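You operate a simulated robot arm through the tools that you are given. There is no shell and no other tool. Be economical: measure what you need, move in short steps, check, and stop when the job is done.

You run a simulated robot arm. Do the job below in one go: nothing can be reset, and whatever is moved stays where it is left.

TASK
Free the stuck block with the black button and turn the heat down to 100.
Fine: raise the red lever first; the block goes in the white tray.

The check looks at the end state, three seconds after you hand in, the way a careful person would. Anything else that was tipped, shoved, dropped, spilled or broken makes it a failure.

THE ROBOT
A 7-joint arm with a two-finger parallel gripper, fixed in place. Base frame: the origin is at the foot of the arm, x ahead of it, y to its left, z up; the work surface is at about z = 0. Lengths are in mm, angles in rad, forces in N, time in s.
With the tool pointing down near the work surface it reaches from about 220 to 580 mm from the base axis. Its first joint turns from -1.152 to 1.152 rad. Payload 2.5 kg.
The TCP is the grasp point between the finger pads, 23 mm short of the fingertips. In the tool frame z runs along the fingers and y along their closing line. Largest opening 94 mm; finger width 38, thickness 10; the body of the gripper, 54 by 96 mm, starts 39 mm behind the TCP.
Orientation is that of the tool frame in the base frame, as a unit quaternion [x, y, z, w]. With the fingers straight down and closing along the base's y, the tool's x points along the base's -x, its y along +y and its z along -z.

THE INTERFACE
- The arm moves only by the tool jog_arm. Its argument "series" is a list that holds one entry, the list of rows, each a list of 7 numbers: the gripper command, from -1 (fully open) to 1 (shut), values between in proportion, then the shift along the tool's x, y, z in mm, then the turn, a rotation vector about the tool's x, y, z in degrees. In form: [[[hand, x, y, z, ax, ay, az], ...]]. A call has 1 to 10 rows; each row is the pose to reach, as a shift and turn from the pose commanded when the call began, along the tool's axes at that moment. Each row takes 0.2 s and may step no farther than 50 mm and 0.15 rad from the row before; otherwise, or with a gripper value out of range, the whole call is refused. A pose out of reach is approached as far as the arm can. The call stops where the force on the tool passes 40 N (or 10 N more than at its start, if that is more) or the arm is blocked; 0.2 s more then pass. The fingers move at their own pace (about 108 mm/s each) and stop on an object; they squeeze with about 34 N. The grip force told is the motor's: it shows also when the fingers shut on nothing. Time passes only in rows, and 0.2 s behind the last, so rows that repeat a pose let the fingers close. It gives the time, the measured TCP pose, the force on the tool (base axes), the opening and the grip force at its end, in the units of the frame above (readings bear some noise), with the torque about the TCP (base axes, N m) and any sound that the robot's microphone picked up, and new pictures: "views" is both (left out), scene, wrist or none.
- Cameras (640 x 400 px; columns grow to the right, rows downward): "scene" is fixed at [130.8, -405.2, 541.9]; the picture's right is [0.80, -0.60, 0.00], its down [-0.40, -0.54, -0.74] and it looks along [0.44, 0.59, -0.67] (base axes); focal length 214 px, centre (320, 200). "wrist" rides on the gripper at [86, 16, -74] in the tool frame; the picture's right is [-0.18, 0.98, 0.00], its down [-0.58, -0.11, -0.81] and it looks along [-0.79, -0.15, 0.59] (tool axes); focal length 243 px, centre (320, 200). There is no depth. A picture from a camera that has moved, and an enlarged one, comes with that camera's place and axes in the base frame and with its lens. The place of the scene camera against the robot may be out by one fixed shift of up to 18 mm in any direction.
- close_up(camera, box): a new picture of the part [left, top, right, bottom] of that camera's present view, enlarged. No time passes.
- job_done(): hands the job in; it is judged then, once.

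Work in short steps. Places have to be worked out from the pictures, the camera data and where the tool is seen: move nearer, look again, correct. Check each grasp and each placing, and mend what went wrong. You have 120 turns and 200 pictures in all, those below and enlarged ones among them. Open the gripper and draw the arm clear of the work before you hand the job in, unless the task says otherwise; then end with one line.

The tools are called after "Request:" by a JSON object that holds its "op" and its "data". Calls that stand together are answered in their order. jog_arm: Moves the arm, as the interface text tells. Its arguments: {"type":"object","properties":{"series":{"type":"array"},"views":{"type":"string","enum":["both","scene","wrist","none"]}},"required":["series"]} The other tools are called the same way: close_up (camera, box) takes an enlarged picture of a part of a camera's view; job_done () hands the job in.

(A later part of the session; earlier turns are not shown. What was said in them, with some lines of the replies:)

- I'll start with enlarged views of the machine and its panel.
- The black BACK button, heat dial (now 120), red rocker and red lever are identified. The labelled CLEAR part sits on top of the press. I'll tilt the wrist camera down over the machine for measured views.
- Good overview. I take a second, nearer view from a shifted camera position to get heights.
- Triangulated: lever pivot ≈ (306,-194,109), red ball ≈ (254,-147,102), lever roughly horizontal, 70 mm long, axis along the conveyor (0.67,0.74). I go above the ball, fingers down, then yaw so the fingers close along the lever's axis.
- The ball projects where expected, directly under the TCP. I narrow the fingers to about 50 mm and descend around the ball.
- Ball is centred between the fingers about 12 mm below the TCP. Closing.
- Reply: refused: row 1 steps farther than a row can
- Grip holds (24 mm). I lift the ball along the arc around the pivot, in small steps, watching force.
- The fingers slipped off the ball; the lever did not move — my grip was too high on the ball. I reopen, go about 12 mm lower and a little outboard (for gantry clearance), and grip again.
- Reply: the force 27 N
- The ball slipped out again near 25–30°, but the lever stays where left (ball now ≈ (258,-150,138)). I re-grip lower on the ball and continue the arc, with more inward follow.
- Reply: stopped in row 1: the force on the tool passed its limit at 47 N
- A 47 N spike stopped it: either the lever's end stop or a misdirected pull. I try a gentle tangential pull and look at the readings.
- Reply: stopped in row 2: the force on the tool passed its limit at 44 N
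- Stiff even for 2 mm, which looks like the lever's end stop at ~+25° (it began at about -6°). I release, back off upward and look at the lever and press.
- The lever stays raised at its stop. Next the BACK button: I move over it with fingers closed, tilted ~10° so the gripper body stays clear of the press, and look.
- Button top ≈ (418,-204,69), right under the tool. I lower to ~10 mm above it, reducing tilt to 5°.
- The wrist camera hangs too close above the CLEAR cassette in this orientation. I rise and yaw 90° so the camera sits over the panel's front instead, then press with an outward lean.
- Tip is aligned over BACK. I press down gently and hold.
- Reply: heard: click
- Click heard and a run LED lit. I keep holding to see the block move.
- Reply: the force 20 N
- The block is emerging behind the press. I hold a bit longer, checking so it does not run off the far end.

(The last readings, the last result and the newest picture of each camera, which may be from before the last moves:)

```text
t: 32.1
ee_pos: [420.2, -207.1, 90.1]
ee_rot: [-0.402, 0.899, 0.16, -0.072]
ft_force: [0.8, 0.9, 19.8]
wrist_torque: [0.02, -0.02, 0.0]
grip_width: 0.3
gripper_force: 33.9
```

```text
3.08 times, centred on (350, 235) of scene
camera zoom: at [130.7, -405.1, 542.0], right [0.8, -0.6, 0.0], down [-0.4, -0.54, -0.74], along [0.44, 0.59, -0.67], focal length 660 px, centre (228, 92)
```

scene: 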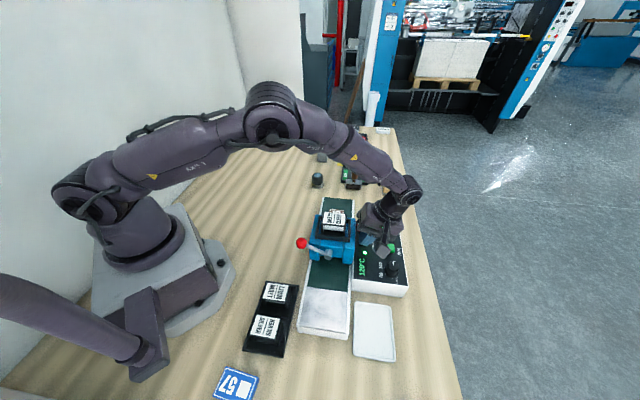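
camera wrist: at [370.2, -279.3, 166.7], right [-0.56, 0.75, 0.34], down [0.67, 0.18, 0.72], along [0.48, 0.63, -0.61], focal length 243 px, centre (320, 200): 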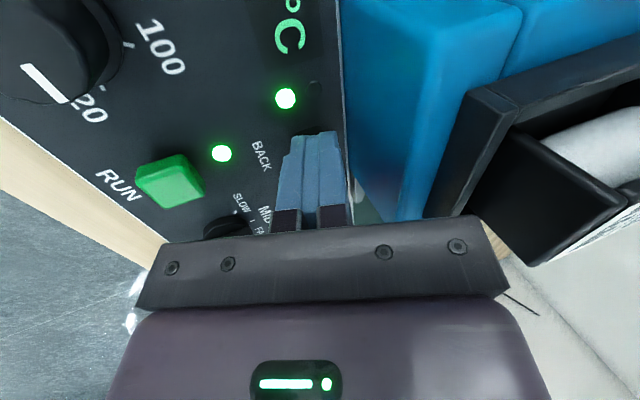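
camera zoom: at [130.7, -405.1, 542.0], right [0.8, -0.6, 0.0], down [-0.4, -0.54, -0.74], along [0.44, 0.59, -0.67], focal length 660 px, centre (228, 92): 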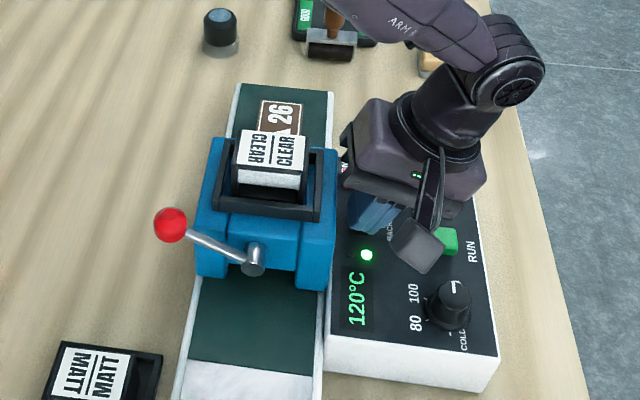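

The block's far edge is now well past the press and near the belt's end. Releasing the button now.

Request:
{"op": "jog_arm", "data": {"series": [[[1, 0, 4, -11, 0, 0, 0], [1, 0, 12, -34, 0, 0, 0], [1, 0, 27, -75, 0, 0, 0], [1, 0, 34, -94, 7, 0, 0], [1, 0, 34, -110, 14, 0, 0], [1, 0, 34, -110, 20, 0, 0]]]}}

Request:
{"op": "close_up", "data": {"camera": "scene", "box": [280, 170, 420, 300]}}

```text
t: 33.5
ee_pos: [426.3, -211.0, 205.8]
ee_rot: [-0.407, 0.913, 0.0, -0.002]
ft_force: [0.2, 0.7, -0.5]
wrist_torque: [-0.03, 0.01, -0.01]
grip_width: 0.0
gripper_force: 33.9
camera wrist: at [355.1, -265.8, 280.7], right [-0.61, 0.79, 0.0], down [0.47, 0.36, 0.81], along [0.64, 0.49, -0.59], focal length 243 px, centre (320, 200)
```

scene: 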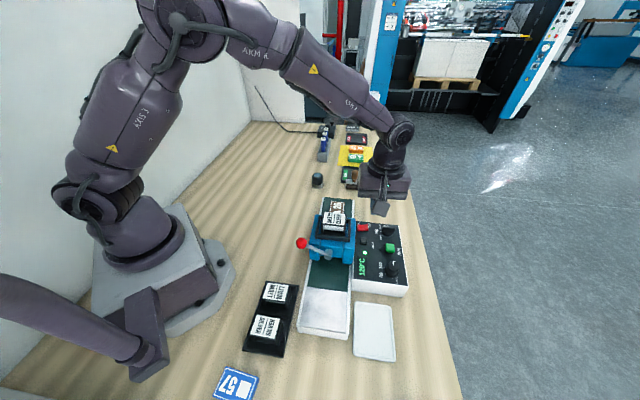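
wrist: 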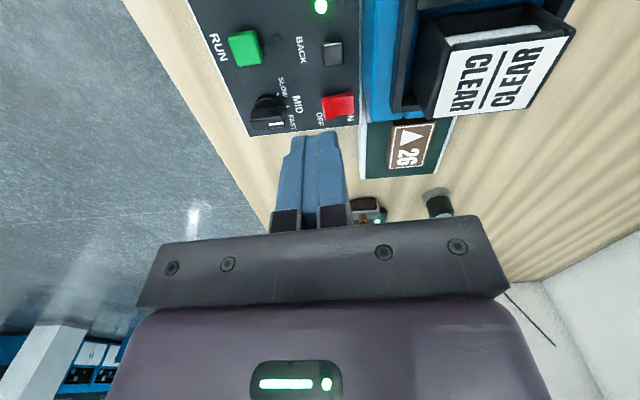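

```text
3.08 times, centred on (350, 235) of scene
camera zoom: at [130.8, -405.2, 541.9], right [0.8, -0.6, 0.0], down [-0.4, -0.54, -0.74], along [0.44, 0.59, -0.67], focal length 660 px, centre (228, 92)
```

zoom: 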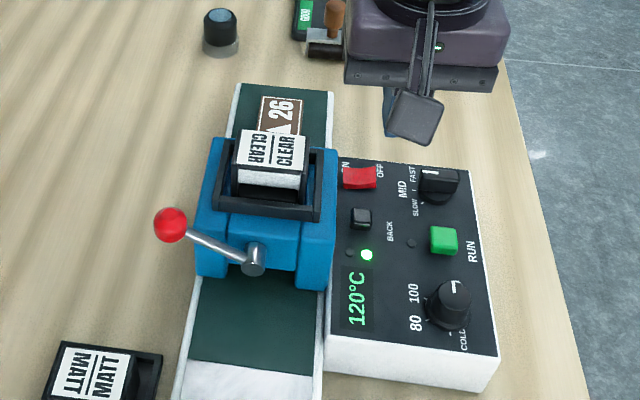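

Belt stopped, block "26" rests on the rear belt, about a=160–240 mm along the conveyor, clear of the press. I move above it with the gripper open (closing across the conveyor), tilted 12° to keep the camera off the cassette, and look.

Request:
{"op": "jog_arm", "data": {"series": [[[-1, -37, 22, -4, 0, 3, 0], [-1, -74, 45, -4, 0, 6, 0], [-1, -111, 67, -4, 0, 9, 0], [-1, -147, 90, -4, 0, 12, 0], [-1, -147, 90, -4, 0, 12, 0]]]}}

Request:
{"op": "close_up", "data": {"camera": "wrist", "box": [220, 0, 440, 160]}}

```text
t: 34.7
ee_pos: [456.2, -42.3, 209.8]
ee_rot: [-0.405, 0.908, -0.041, -0.097]
ft_force: [-0.5, -0.4, -0.3]
wrist_torque: [0.0, 0.01, -0.01]
grip_width: 93.9
gripper_force: 0.0
camera wrist: at [397.7, -83.3, 301.7], right [-0.61, 0.79, -0.03], down [0.58, 0.48, 0.67], along [0.54, 0.39, -0.75], focal length 243 px, centre (320, 200)
```

scene: 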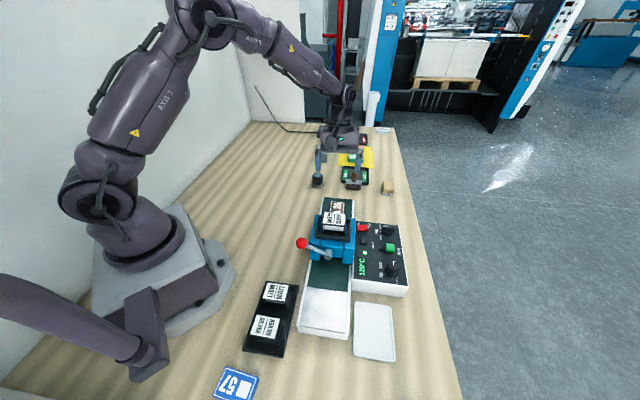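
wrist: 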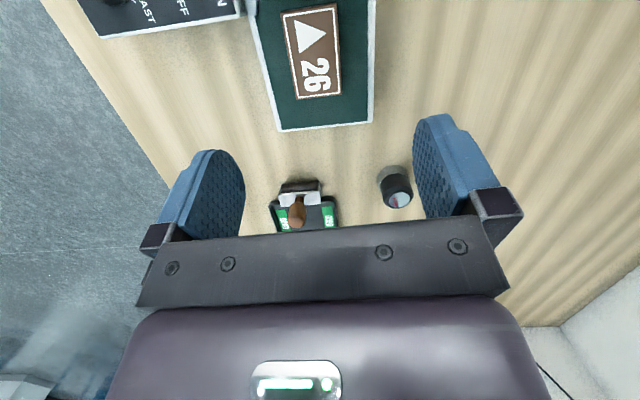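

```text
2.50 times, centred on (330, 80) of wrist
camera zoom: at [397.7, -83.3, 301.7], right [-0.61, 0.79, -0.03], down [0.58, 0.48, 0.67], along [0.54, 0.39, -0.75], focal length 606 px, centre (295, 500)
```

zoom: 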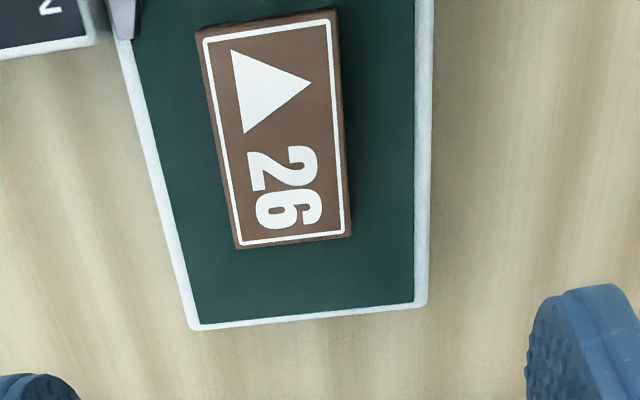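

Block is 67×43 mm, top z≈64, centre ≈ (442,-67). I narrow the fingers to 66 mm and come down above it.

Request:
{"op": "jog_arm", "data": {"series": [[[-0.4, 0.6, -3, 41, 0, 0, 0], [-0.4, 1.3, -6.1, 82, 0, 0, 0], [-0.4, 1.3, -6.1, 82, 0, 0, 0]]]}}

```text
t: 35.5
ee_pos: [449.8, -60.7, 129.1]
ee_rot: [-0.406, 0.908, -0.041, -0.098]
ft_force: [0.0, 0.2, 0.4]
wrist_torque: [0.03, 0.01, -0.01]
grip_width: 65.6
gripper_force: 0.0
camera wrist: at [389.9, -101.5, 220.9], right [-0.61, 0.79, -0.03], down [0.58, 0.47, 0.67], along [0.54, 0.39, -0.74], focal length 243 px, centre (320, 200)
```

scene: 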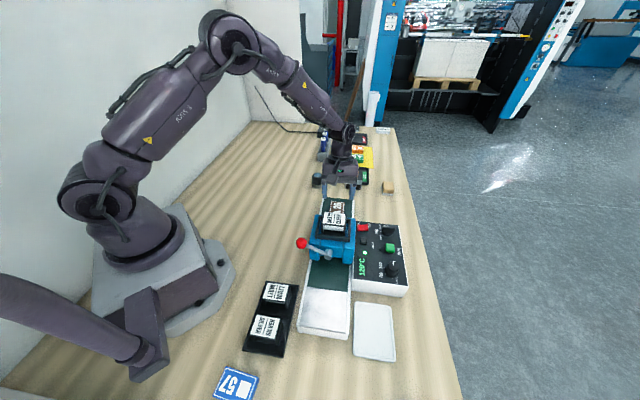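
wrist: 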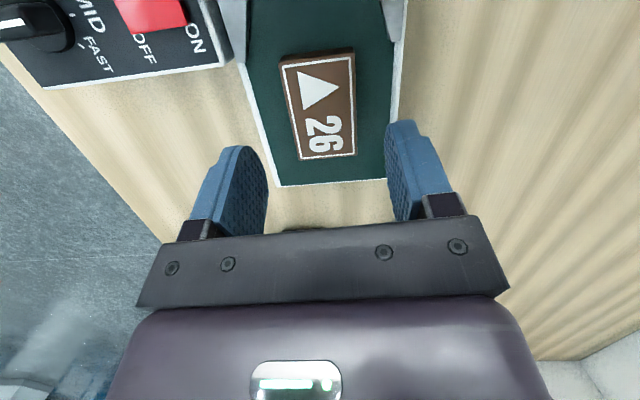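

Request:
{"op": "jog_arm", "data": {"series": [[[-0.4, -4.2, 0, 20, 0, 0, 0], [-0.4, -7.4, 0, 35, 0, 0, 0], [-0.4, -9.4, 0, 44, 0, 0, 0], [-0.4, -10.6, 0, 50, 0, 0, 0], [-0.4, -10.6, 0, 50, 0, 0, 0]]]}}

Request:
{"op": "close_up", "data": {"camera": "wrist", "box": [220, 60, 440, 220]}}

```text
t: 36.7
ee_pos: [448.8, -59.7, 77.3]
ee_rot: [-0.406, 0.908, -0.041, -0.097]
ft_force: [0.1, 0.4, -0.3]
wrist_torque: [0.03, 0.0, 0.03]
grip_width: 66.0
gripper_force: 0.1
camera wrist: at [389.7, -101.1, 169.8], right [-0.61, 0.79, -0.03], down [0.58, 0.47, 0.67], along [0.54, 0.39, -0.74], focal length 243 px, centre (320, 200)
```

scene: 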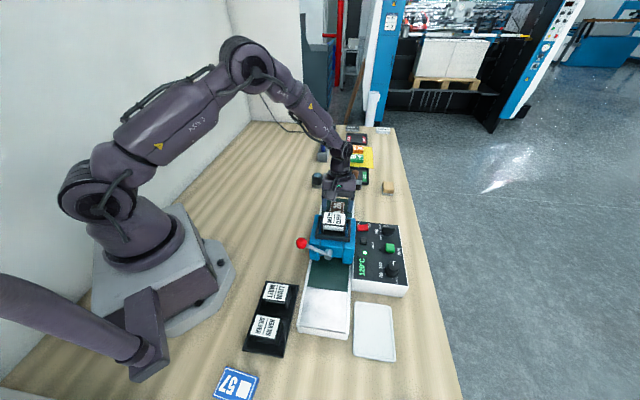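
wrist: 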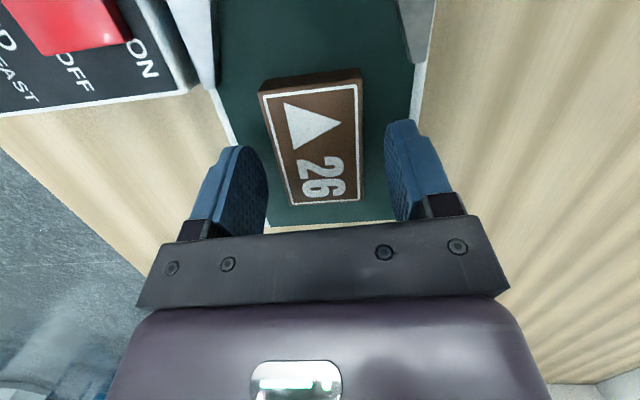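

```text
2.50 times, centred on (330, 140) of wrist
camera zoom: at [389.7, -101.1, 169.8], right [-0.61, 0.79, -0.03], down [0.58, 0.47, 0.67], along [0.54, 0.39, -0.74], focal length 606 px, centre (295, 350)
```

zoom: 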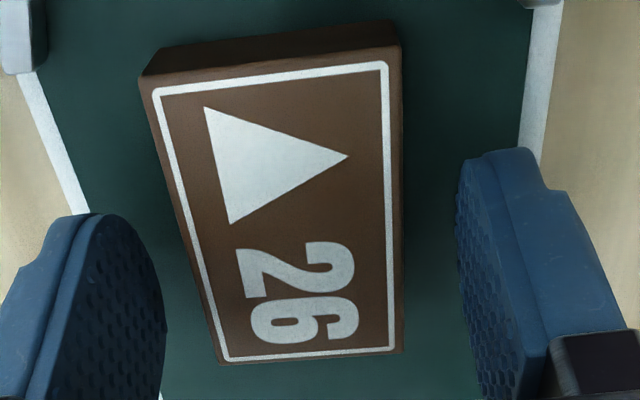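

Well placed; fingertips straddle the block just above the belt. Close and check.

Request:
{"op": "jog_arm", "data": {"series": [[[1, 0, 0, 0, 0, 0, 0], [1, 0, 0, 0, 0, 0, 0], [1, 0, 0, 0, 0, 0, 0]]], "views": "wrist"}}

```text
t: 37.5
ee_pos: [449.7, -59.2, 79.0]
ee_rot: [-0.406, 0.908, -0.04, -0.097]
ft_force: [0.6, -0.8, 0.3]
wrist_torque: [0.0, 0.0, 0.0]
grip_width: 43.7
gripper_force: 34.5
camera wrist: at [389.6, -101.1, 169.9], right [-0.61, 0.79, -0.03], down [0.58, 0.47, 0.67], along [0.54, 0.39, -0.75], focal length 243 px, centre (320, 200)
```

wrist: 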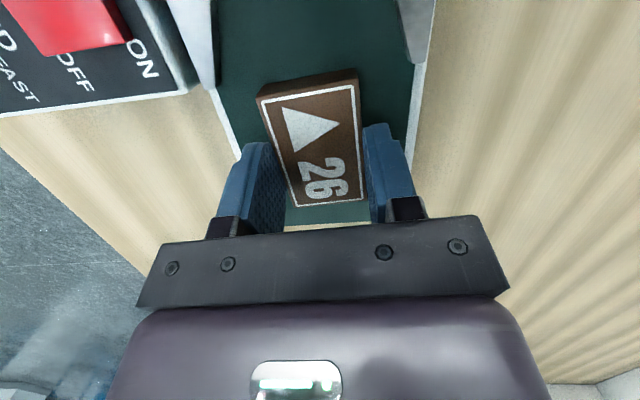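

Gripped (43.7 mm). Lift straight up and check.

Request:
{"op": "jog_arm", "data": {"series": [[[1, 4, 0, -20, 0, 0, 0], [1, 10, 0, -49, 0, 0, 0], [1, 20, 0, -95, 0, 0, 0], [1, 28, 0, -132, 0, 0, 0], [1, 28, 0, -132, 0, 0, 0]]], "views": "wrist"}}

```text
t: 38.7
ee_pos: [449.8, -58.9, 214.1]
ee_rot: [-0.406, 0.908, -0.04, -0.097]
ft_force: [0.2, 0.3, 0.1]
wrist_torque: [-0.01, 0.0, -0.01]
grip_width: 44.0
gripper_force: 34.1
camera wrist: at [390.6, -101.6, 305.0], right [-0.61, 0.79, -0.03], down [0.58, 0.47, 0.67], along [0.54, 0.39, -0.75], focal length 243 px, centre (320, 200)
```

wrist: 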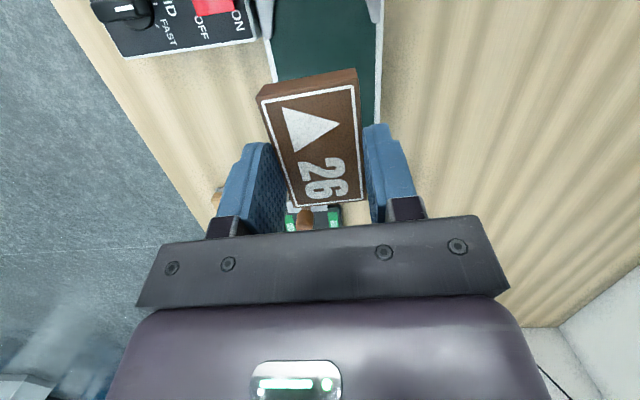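

Held securely. Tray centre triangulated at ≈ (306,-354). I carry it high, first sideways clear of the cassette, then along to above the tray.

Request:
{"op": "jog_arm", "data": {"series": [[[1, 4.2, -44, -19.6, 0, 0, 0], [1, 4.2, -90, -19.6, 0, 0, 0], [1, 46.7, -90, -10.6, 0, 0, 0], [1, 89.2, -90, -1.5, 0, 0, 0], [1, 131.7, -90, 7.5, 0, 0, 0], [1, 174.2, -90, 16.5, 0, 0, 0], [1, 216.7, -90, 25.6, 0, 0, 0], [1, 259.2, -90, 34.6, 0, 0, 0], [1, 301.7, -90, 43.6, 0, 0, 0], [1, 301.7, -90, 43.6, 0, 0, 0]]]}}

```text
t: 40.9
ee_pos: [313.1, -347.8, 235.5]
ee_rot: [-0.406, 0.908, -0.04, -0.097]
ft_force: [0.0, 0.0, -1.1]
wrist_torque: [-0.01, 0.02, -0.05]
grip_width: 43.9
gripper_force: 34.2
camera wrist: at [254.2, -388.3, 326.1], right [-0.61, 0.79, -0.03], down [0.57, 0.47, 0.67], along [0.54, 0.39, -0.74], focal length 243 px, centre (320, 200)
```

scene: 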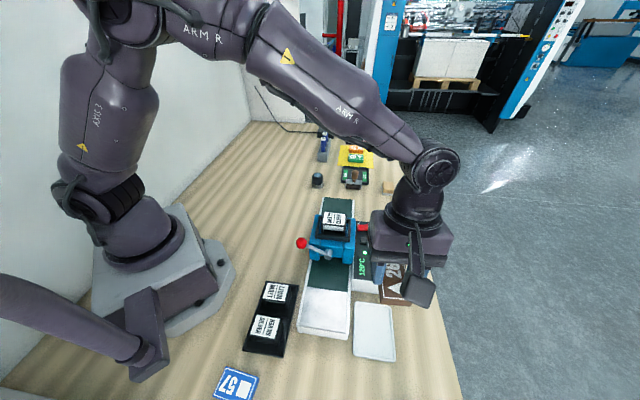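
wrist: 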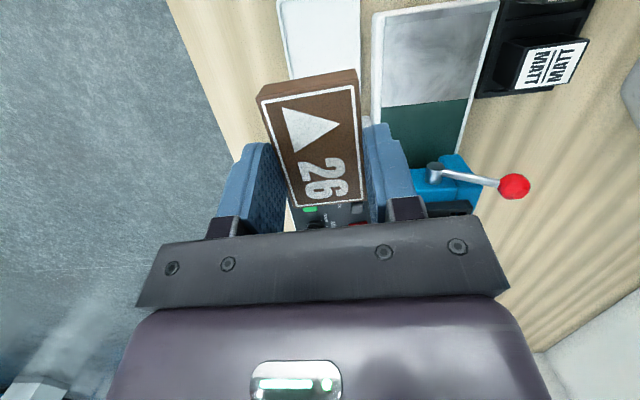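

Lateral alignment with the tray checks out. Descend to about 20 mm above the tray.

Request:
{"op": "jog_arm", "data": {"series": [[[1, -9, 0, 43, 0, 0, 0], [1, -18, 0, 86, 0, 0, 0], [1, -27, 0, 128, 0, 0, 0], [1, -34, 0, 160, 0, 0, 0], [1, -36.4, 0, 171, 0, 0, 0], [1, -36.4, 0, 171, 0, 0, 0]]]}}

Request:
{"op": "close_up", "data": {"camera": "scene", "box": [320, 250, 460, 380]}}

```text
t: 42.3
ee_pos: [313.1, -346.6, 59.5]
ee_rot: [-0.406, 0.908, -0.041, -0.097]
ft_force: [-0.2, 1.0, -0.8]
wrist_torque: [-0.01, -0.02, 0.0]
grip_width: 43.8
gripper_force: 33.4
camera wrist: at [254.0, -387.4, 150.4], right [-0.61, 0.79, -0.03], down [0.58, 0.47, 0.67], along [0.54, 0.39, -0.75], focal length 243 px, centre (320, 200)
```

scene: 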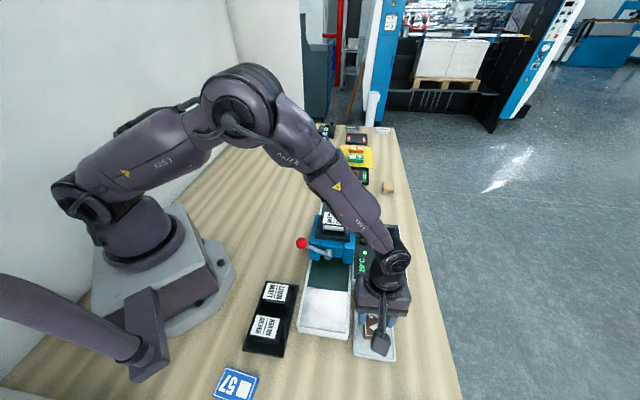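
wrist: 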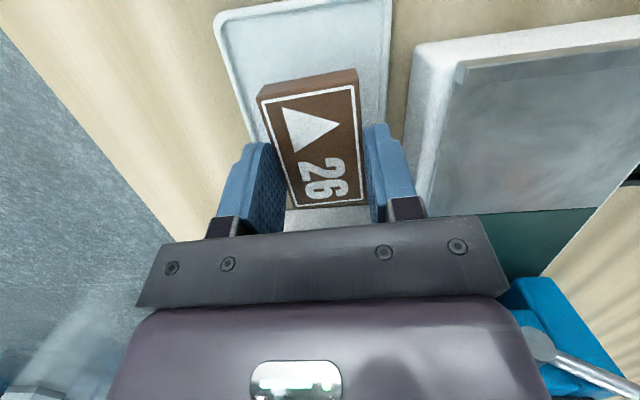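

```text
3.08 times, centred on (390, 315) of scene
camera zoom: at [130.8, -405.2, 541.9], right [0.8, -0.6, 0.0], down [-0.4, -0.54, -0.74], along [0.44, 0.59, -0.67], focal length 660 px, centre (105, -154)
```

zoom: 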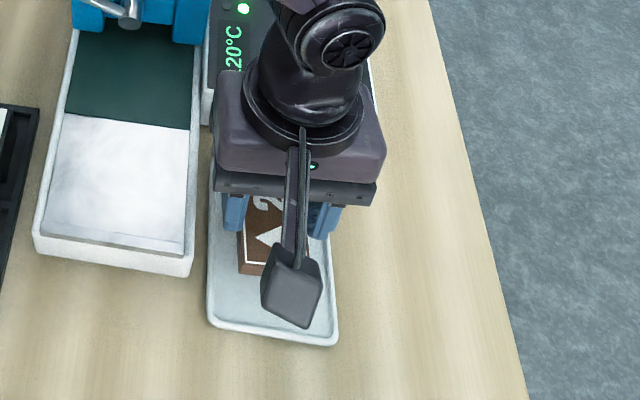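

Block will sit well inside the rim. Lower gently to contact.

Request:
{"op": "jog_arm", "data": {"series": [[[1, -1.7, 0, 7.8, 0, 0, 0], [1, -2.9, 0, 13.7, 0, 0, 0], [1, -3.5, 0, 16.6, 0, 0, 0], [1, -3.7, 0, 17.6, 0, 0, 0], [1, -3.7, 0, 17.6, 0, 0, 0]]], "views": "none"}}

```text
t: 43.5
ee_pos: [311.9, -345.0, 41.6]
ee_rot: [-0.406, 0.908, -0.041, -0.097]
ft_force: [-0.9, -0.3, -1.6]
wrist_torque: [-0.03, -0.01, -0.01]
grip_width: 43.9
gripper_force: 34.2
```

Request:
{"op": "jog_arm", "data": {"series": [[[1, -0.2, 0, 1, 0, 0, 0], [1, -0.4, 0, 2, 0, 0, 0], [1, -0.6, 0, 3, 0, 0, 0], [1, -0.6, 0, 3, 0, 0, 0]]], "views": "wrist"}}

```text
t: 44.5
ee_pos: [312.8, -345.8, 38.5]
ee_rot: [-0.406, 0.908, -0.041, -0.097]
ft_force: [-0.7, 1.4, 5.7]
wrist_torque: [0.14, -0.15, 0.03]
grip_width: 43.8
gripper_force: 33.4
camera wrist: at [253.8, -387.4, 129.4], right [-0.61, 0.79, -0.03], down [0.57, 0.48, 0.67], along [0.54, 0.39, -0.74], focal length 243 px, centre (320, 200)
```

wrist: 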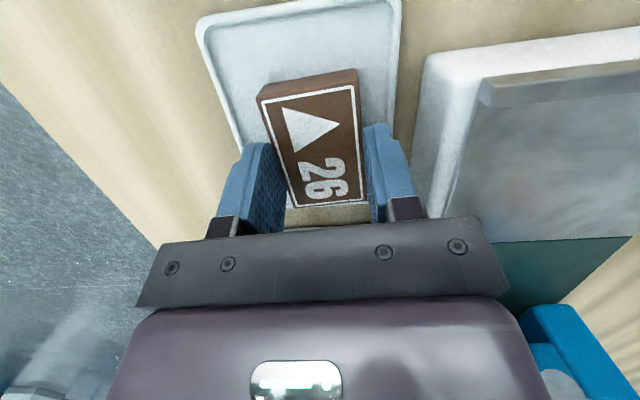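

Contact felt. Open slightly (within the tray) and rise straight up.

Request:
{"op": "jog_arm", "data": {"series": [[[-0.15, 0, 0, 0, 0, 0, 0], [-0.15, 0, 0, 0, 0, 0, 0], [-0.15, 4, 0, -20, 0, 0, 0], [-0.15, 12, 0, -58, 0, 0, 0], [-0.15, 21, 0, -100, 0, 0, 0], [-0.15, 31, 0, -147, 0, 0, 0], [-0.15, 31, 0, -147, 0, 0, 0]]]}}

Request:
{"op": "close_up", "data": {"camera": "wrist", "box": [220, 0, 440, 160]}}

```text
t: 46.1
ee_pos: [312.3, -345.9, 188.9]
ee_rot: [-0.406, 0.908, -0.041, -0.097]
ft_force: [-0.2, -0.1, -0.6]
wrist_torque: [0.0, 0.0, -0.02]
grip_width: 54.0
gripper_force: 0.0
camera wrist: at [253.8, -387.5, 280.2], right [-0.61, 0.79, -0.03], down [0.58, 0.47, 0.67], along [0.54, 0.39, -0.74], focal length 243 px, centre (320, 200)
```

scene: 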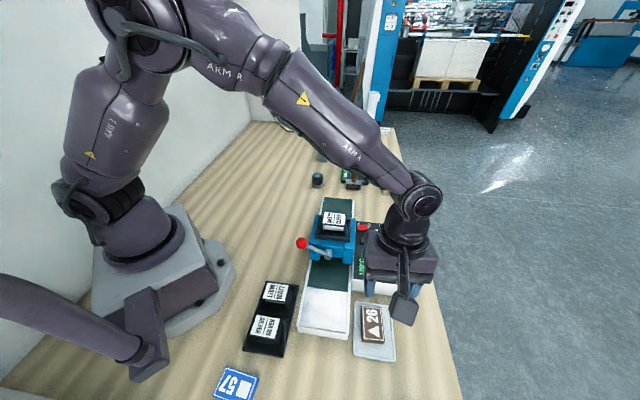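
wrist: 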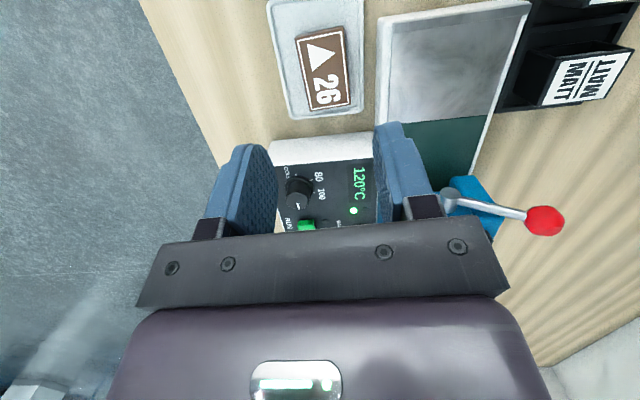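

```text
2.50 times, centred on (330, 80) of wrist
camera zoom: at [253.8, -387.5, 280.2], right [-0.61, 0.79, -0.03], down [0.58, 0.47, 0.67], along [0.54, 0.39, -0.74], focal length 606 px, centre (295, 500)
```

zoom: 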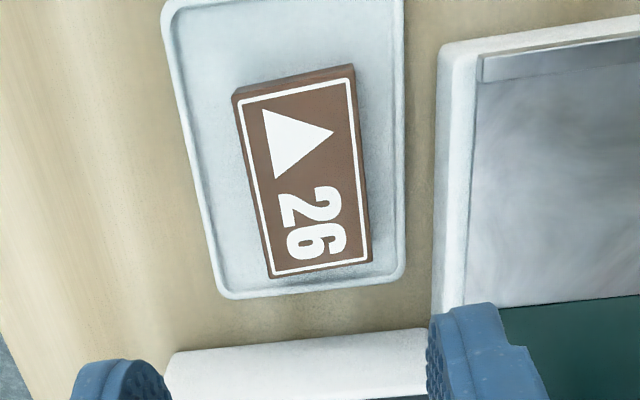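

Block lies flat in the tray. Now the heat dial: close-up.

Request:
{"op": "close_up", "data": {"camera": "wrist", "box": [270, 130, 380, 220]}}

```text
4.44 times, centred on (325, 175) of wrist
camera zoom: at [253.8, -387.5, 280.2], right [-0.61, 0.79, -0.03], down [0.58, 0.47, 0.67], along [0.54, 0.39, -0.74], focal length 1078 px, centre (298, 311)
```

zoom: 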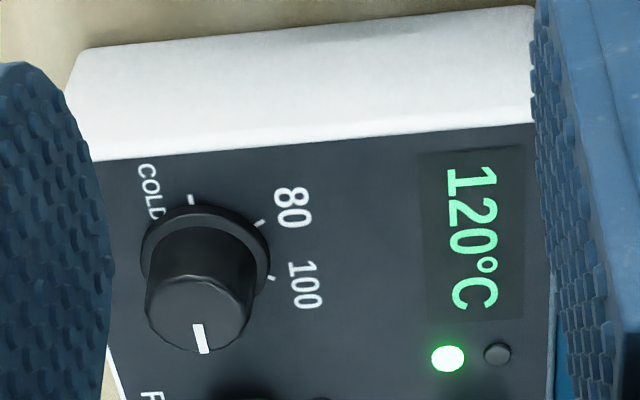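

The dial's knob top is at ≈ (416,-301,83), ~26 mm wide; scale increases clockwise, so 120→100 is a counter-clockwise turn. I move above it, vertical, and yaw back to 0 to leave turning room.

Request:
{"op": "jog_arm", "data": {"series": [[[-0.15, -25, -12, -8, 0, -3, 0], [-0.15, -50, -24, -16, 0, -6, 0], [-0.15, -75, -36, -24, 0, -9, 0], [-0.15, -97.7, -48, -31, 0, -12, 0], [-0.15, -97.7, -48, -31, 0, -12, 0]]], "views": "none"}}

Request:
{"op": "jog_arm", "data": {"series": [[[-0.15, 0, 0, 0, 0, 0, 8], [-0.15, 0, 0, 0, 0, 0, 16], [-0.15, 0, 0, 0, 0, 0, 24], [-0.15, 0, 0, 0, 0, 0, 32], [-0.15, 0, 0, 0, 0, 0, 40], [-0.15, 0, 0, 0, 0, 0, 48], [-0.15, 0, 0, 0, 0, 0, 48]]], "views": "wrist"}}

Request:
{"op": "close_up", "data": {"camera": "wrist", "box": [250, 20, 390, 130]}}

```text
t: 47.3
ee_pos: [417.2, -301.4, 197.3]
ee_rot: [-0.408, 0.913, 0.003, -0.001]
ft_force: [-1.1, 0.5, 0.1]
wrist_torque: [0.01, 0.03, 0.02]
grip_width: 53.9
gripper_force: 0.0
```

```text
t: 48.9
ee_pos: [418.0, -302.6, 197.3]
ee_rot: [-0.001, 1.0, 0.001, -0.003]
ft_force: [0.0, -0.3, -0.1]
wrist_torque: [0.03, 0.0, -0.01]
grip_width: 53.9
gripper_force: 0.1
camera wrist: at [329.9, -286.5, 272.8], right [0.18, 0.98, 0.0], down [0.59, -0.11, 0.8], along [0.79, -0.15, -0.6], focal length 243 px, centre (320, 200)
```

wrist: 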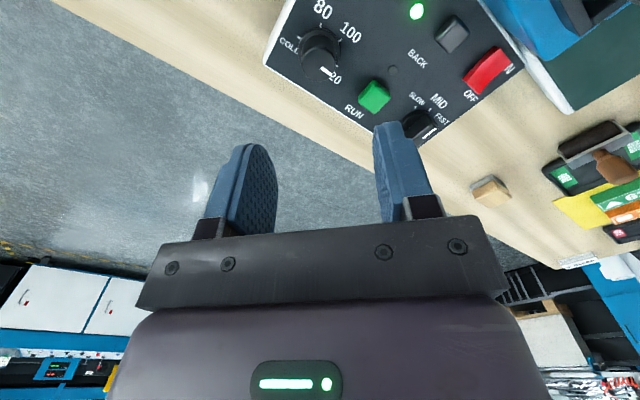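

```text
3.64 times, centred on (320, 75) of wrist
camera zoom: at [329.9, -286.5, 272.8], right [0.18, 0.98, 0.0], down [0.59, -0.11, 0.8], along [0.79, -0.15, -0.6], focal length 882 px, centre (320, 654)
```

zoom: 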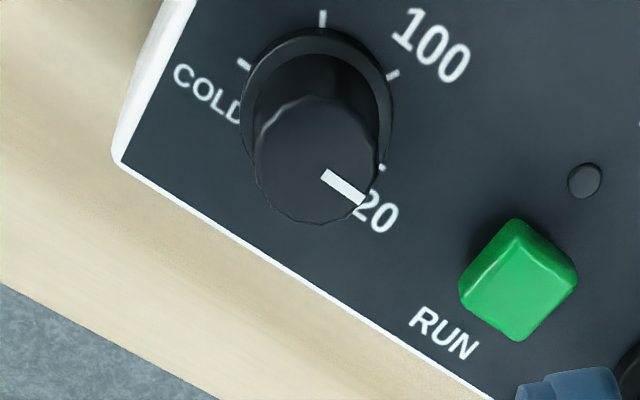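

Ticks fit a circle: axis (415.7,-303.8), 60° between marks, pointer exactly on 120. I lower over the knob so the pads cover it above the skirt.

Request:
{"op": "jog_arm", "data": {"series": [[[-0.15, 1, -0.6, 40, 0, 0, 0], [-0.15, 2, -1.2, 75, 0, 0, 0], [-0.15, 2, -1.2, 95, 0, 0, 0], [-0.15, 2, -1.2, 105, 0, 0, 0], [-0.15, 2, -1.2, 105, 0, 0, 0]]]}}

Request:
{"op": "close_up", "data": {"camera": "wrist", "box": [220, 80, 420, 220]}}

```text
t: 50.1
ee_pos: [415.5, -303.0, 92.1]
ee_rot: [-0.002, 1.0, 0.001, -0.001]
ft_force: [0.0, -0.3, 0.3]
wrist_torque: [-0.01, 0.0, 0.03]
grip_width: 54.1
gripper_force: 0.1
camera wrist: at [327.0, -287.6, 167.5], right [0.18, 0.98, 0.0], down [0.58, -0.11, 0.8], along [0.79, -0.15, -0.59], focal length 243 px, centre (320, 200)
```

scene: 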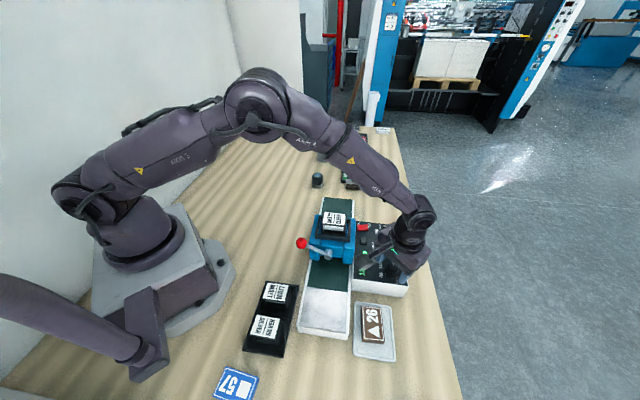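
wrist: 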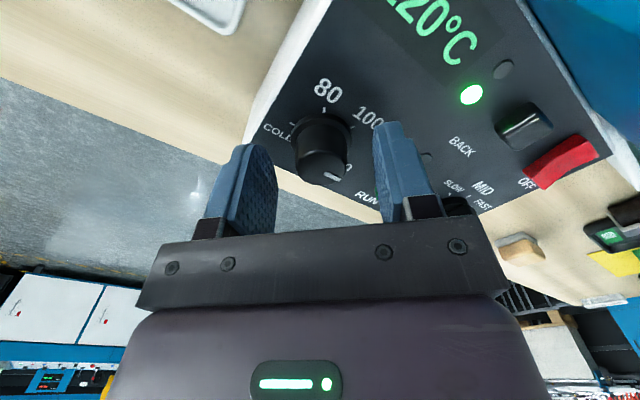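

```text
2.86 times, centred on (320, 150) of wrist
camera zoom: at [327.0, -287.6, 167.5], right [0.18, 0.98, 0.0], down [0.58, -0.11, 0.8], along [0.79, -0.15, -0.59], focal length 693 px, centre (320, 343)
```

zoom: 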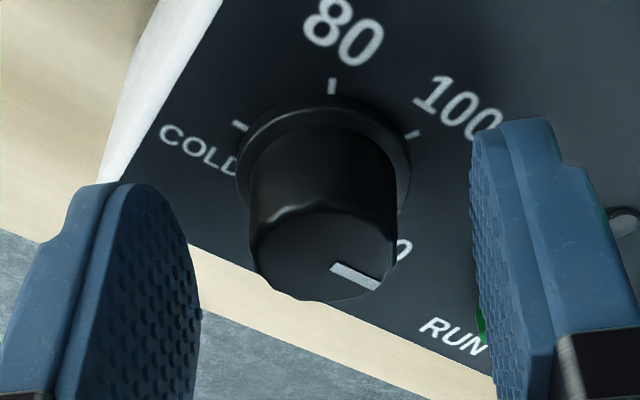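

Knob centred between the pads, tips just above the skirt. Close.

Request:
{"op": "jog_arm", "data": {"series": [[[1, 0, 0, 0, 0, 0, 0], [1, 0, 0, 0, 0, 0, 0], [1, 0, 0, 0, 0, 0, 0]]], "views": "none"}}

```text
t: 50.9
ee_pos: [415.0, -301.8, 91.8]
ee_rot: [-0.002, 1.0, 0.001, -0.003]
ft_force: [0.1, 2.2, -1.1]
wrist_torque: [0.05, -0.13, 0.02]
grip_width: 26.6
gripper_force: 45.5
```

Request:
{"op": "jog_arm", "data": {"series": [[[1, 0, 0, 0, 0, 0, -7.5], [1, 0, 0, 0, 0, 0, -15], [1, 0, 0, 0, 0, 0, -22.5], [1, 0, 0, 0, 0, 0, -30], [1, 0, 0, 0, 0, 0, -37.5], [1, 0, 0, 0, 0, 0, -45], [1, 0, 0, 0, 0, 0, -52.5], [1, 0, 0, 0, 0, 0, -60], [1, 0, 0, 0, 0, 0, -60]]]}}

Request:
{"op": "close_up", "data": {"camera": "wrist", "box": [220, 60, 420, 200]}}

Request:
{"op": "close_up", "data": {"camera": "scene", "box": [330, 210, 430, 300]}}

```text
t: 52.9
ee_pos: [414.7, -304.9, 92.4]
ee_rot: [-0.502, 0.865, 0.0, -0.001]
ft_force: [14.7, -12.5, -19.4]
wrist_torque: [-0.64, -0.17, -0.05]
grip_width: 26.6
gripper_force: 44.9
camera wrist: at [357.1, -371.4, 167.4], right [-0.76, 0.65, 0.0], down [0.38, 0.45, 0.81], along [0.52, 0.61, -0.59], focal length 243 px, centre (320, 200)
```

scene: 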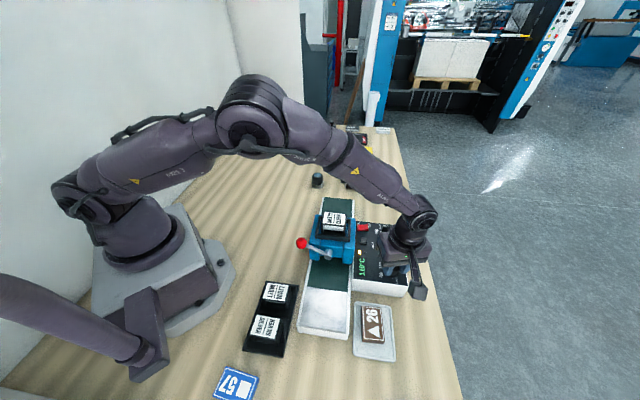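
wrist: 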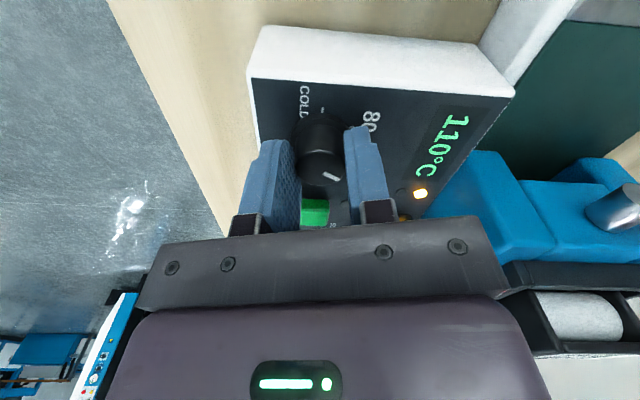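

```text
2.86 times, centred on (320, 130) of wrist
camera zoom: at [357.1, -371.4, 167.4], right [-0.76, 0.65, 0.0], down [0.38, 0.45, 0.81], along [0.52, 0.61, -0.59], focal length 693 px, centre (320, 400)
```

zoom: 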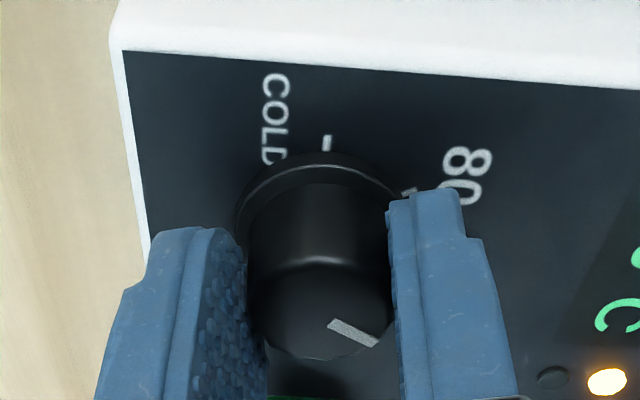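

```text
4.44 times, centred on (380, 255) of scene
camera zoom: at [130.9, -405.2, 541.8], right [0.8, -0.6, 0.0], down [-0.4, -0.54, -0.74], along [0.44, 0.59, -0.67], focal length 953 px, centre (53, -44)
```

zoom: 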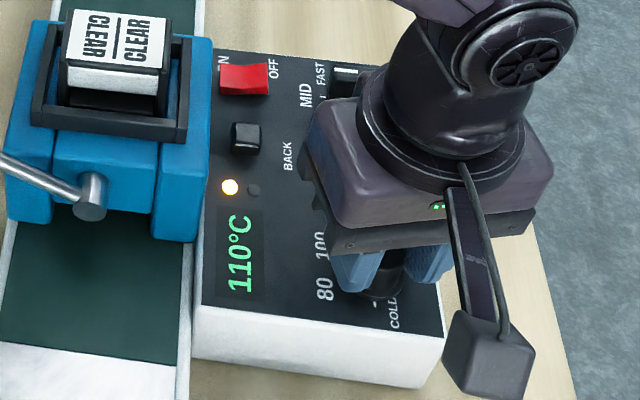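

The knob followed the tool; display reads 110 with an amber light. I wait briefly to see whether the reading is still changing.

Request:
{"op": "jog_arm", "data": {"series": [[[1, 0, 0, 0, 0, 0, 0], [1, 0, 0, 0, 0, 0, 0], [1, 0, 0, 0, 0, 0, 0], [1, 0, 0, 0, 0, 0, 0]]], "views": "none"}}

Request:
{"op": "close_up", "data": {"camera": "scene", "box": [330, 210, 430, 300]}}

```text
t: 53.9
ee_pos: [414.7, -304.2, 92.3]
ee_rot: [-0.5, 0.866, 0.0, -0.001]
ft_force: [15.3, -18.4, -21.9]
wrist_torque: [-0.18, -0.45, -0.05]
grip_width: 26.6
gripper_force: 44.6
```

```text
4.44 times, centred on (380, 255) of scene
camera zoom: at [130.9, -405.2, 541.8], right [0.8, -0.6, 0.0], down [-0.4, -0.54, -0.74], along [0.44, 0.59, -0.67], focal length 953 px, centre (53, -44)
```

zoom: 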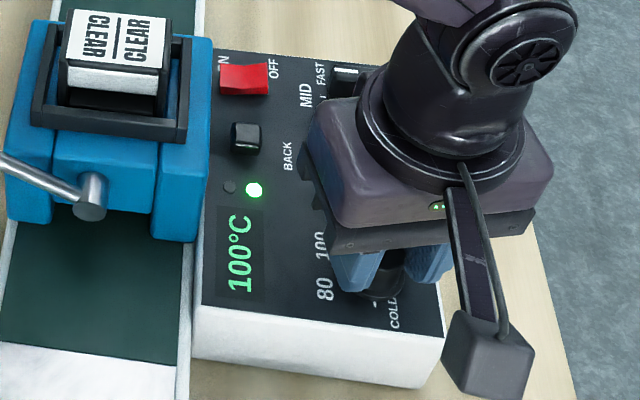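

Display reads 100 °C, green ready light. Release and rise clear.

Request:
{"op": "jog_arm", "data": {"series": [[[-0.15, 0, 0, 0, 0, 0, 0], [-0.15, 0, 0, 0, 0, 0, 0], [-0.15, 0, 0, -20, 0, 0, 0], [-0.15, 0, 0, -60, 0, 0, 0], [-0.15, 0, 0, -105, 0, 0, 0], [-0.15, 0, 0, -150, 0, 0, 0], [-0.15, 0, 0, -150, 0, 0, 0]]]}}

Request:
{"op": "close_up", "data": {"camera": "wrist", "box": [250, 0, 450, 130]}}

Request:
{"op": "close_up", "data": {"camera": "scene", "box": [280, 190, 430, 300]}}

```text
t: 55.5
ee_pos: [415.4, -304.0, 243.8]
ee_rot: [-0.501, 0.866, 0.003, -0.002]
ft_force: [0.6, 0.5, 0.4]
wrist_torque: [0.0, 0.01, 0.0]
grip_width: 53.8
gripper_force: 0.0
camera wrist: at [358.2, -371.4, 318.5], right [-0.76, 0.65, 0.01], down [0.39, 0.45, 0.81], along [0.52, 0.62, -0.59], focal length 243 px, centre (320, 200)
```

scene: 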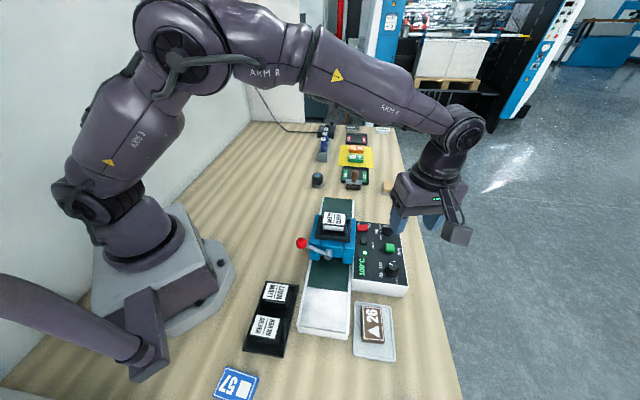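
wrist: 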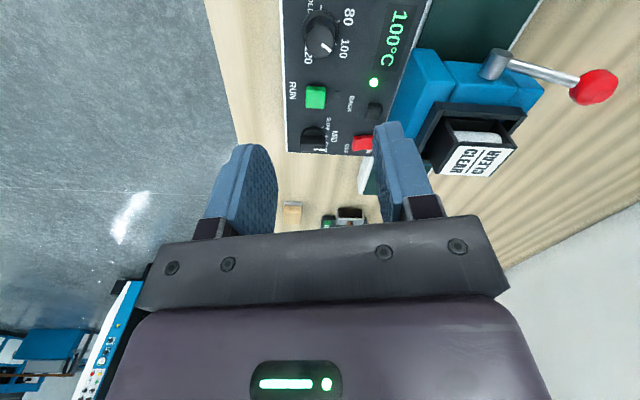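

```text
3.08 times, centred on (350, 65) of wrist
camera zoom: at [358.2, -371.4, 318.5], right [-0.76, 0.65, 0.01], down [0.39, 0.45, 0.81], along [0.52, 0.62, -0.59], focal length 746 px, centre (228, 615)
```

zoom: 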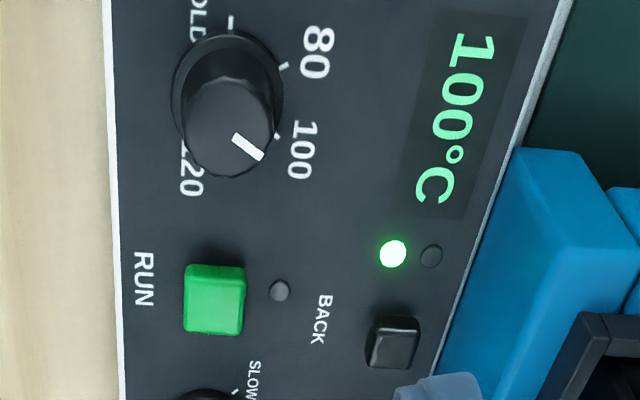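

```text
3.64 times, centred on (355, 245) of scene
camera zoom: at [130.8, -405.2, 541.9], right [0.8, -0.6, 0.0], down [-0.4, -0.54, -0.74], along [0.44, 0.59, -0.67], focal length 780 px, centre (193, 36)
```

zoom: 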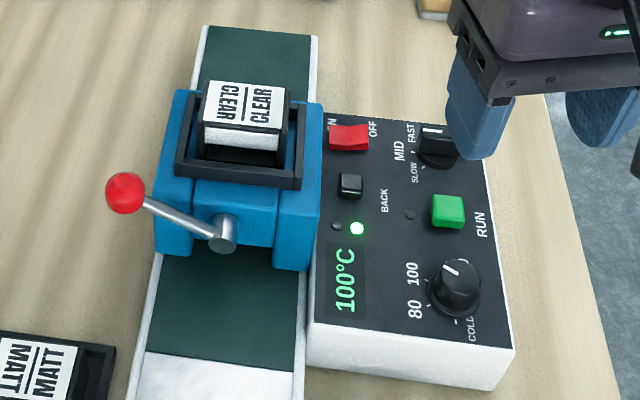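

The dial points at 100, the display shows 100 °C, the lever is up and the block is in the tray. I open the gripper fully, rise a little more, then hand in.

Request:
{"op": "jog_arm", "data": {"series": [[[-1, 0, 0, -30, 0, 0, 0], [-1, 0, 0, -60, 0, 0, 0], [-1, 0, 0, -60, 0, 0, 0]]], "views": "scene"}}

```text
t: 56.3
ee_pos: [416.2, -304.7, 304.9]
ee_rot: [-0.501, 0.865, 0.002, -0.001]
ft_force: [-0.6, 0.0, -0.2]
wrist_torque: [0.01, -0.03, 0.0]
grip_width: 94.1
gripper_force: 0.1
```

scene: 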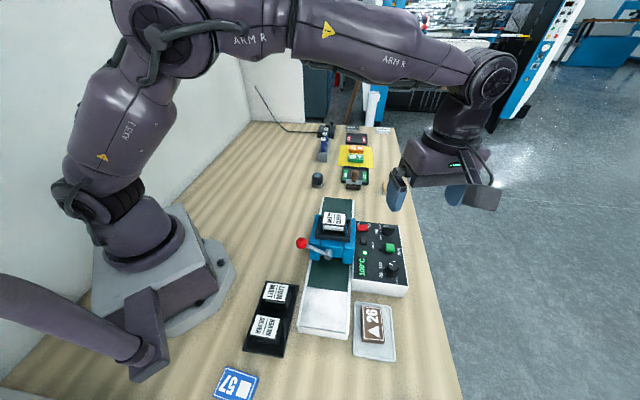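

Everything is in its end state and the arm is clear, so I hand in.

Request:
{"op": "job_done", "data": {}}

```text
The job is handed in.
```

I raised the red lever (it stopped about 25° above level and stays up), freed block 26 with the black BACK button, laid it in the white tray, and turned the heat down to 100, which the display confirms.
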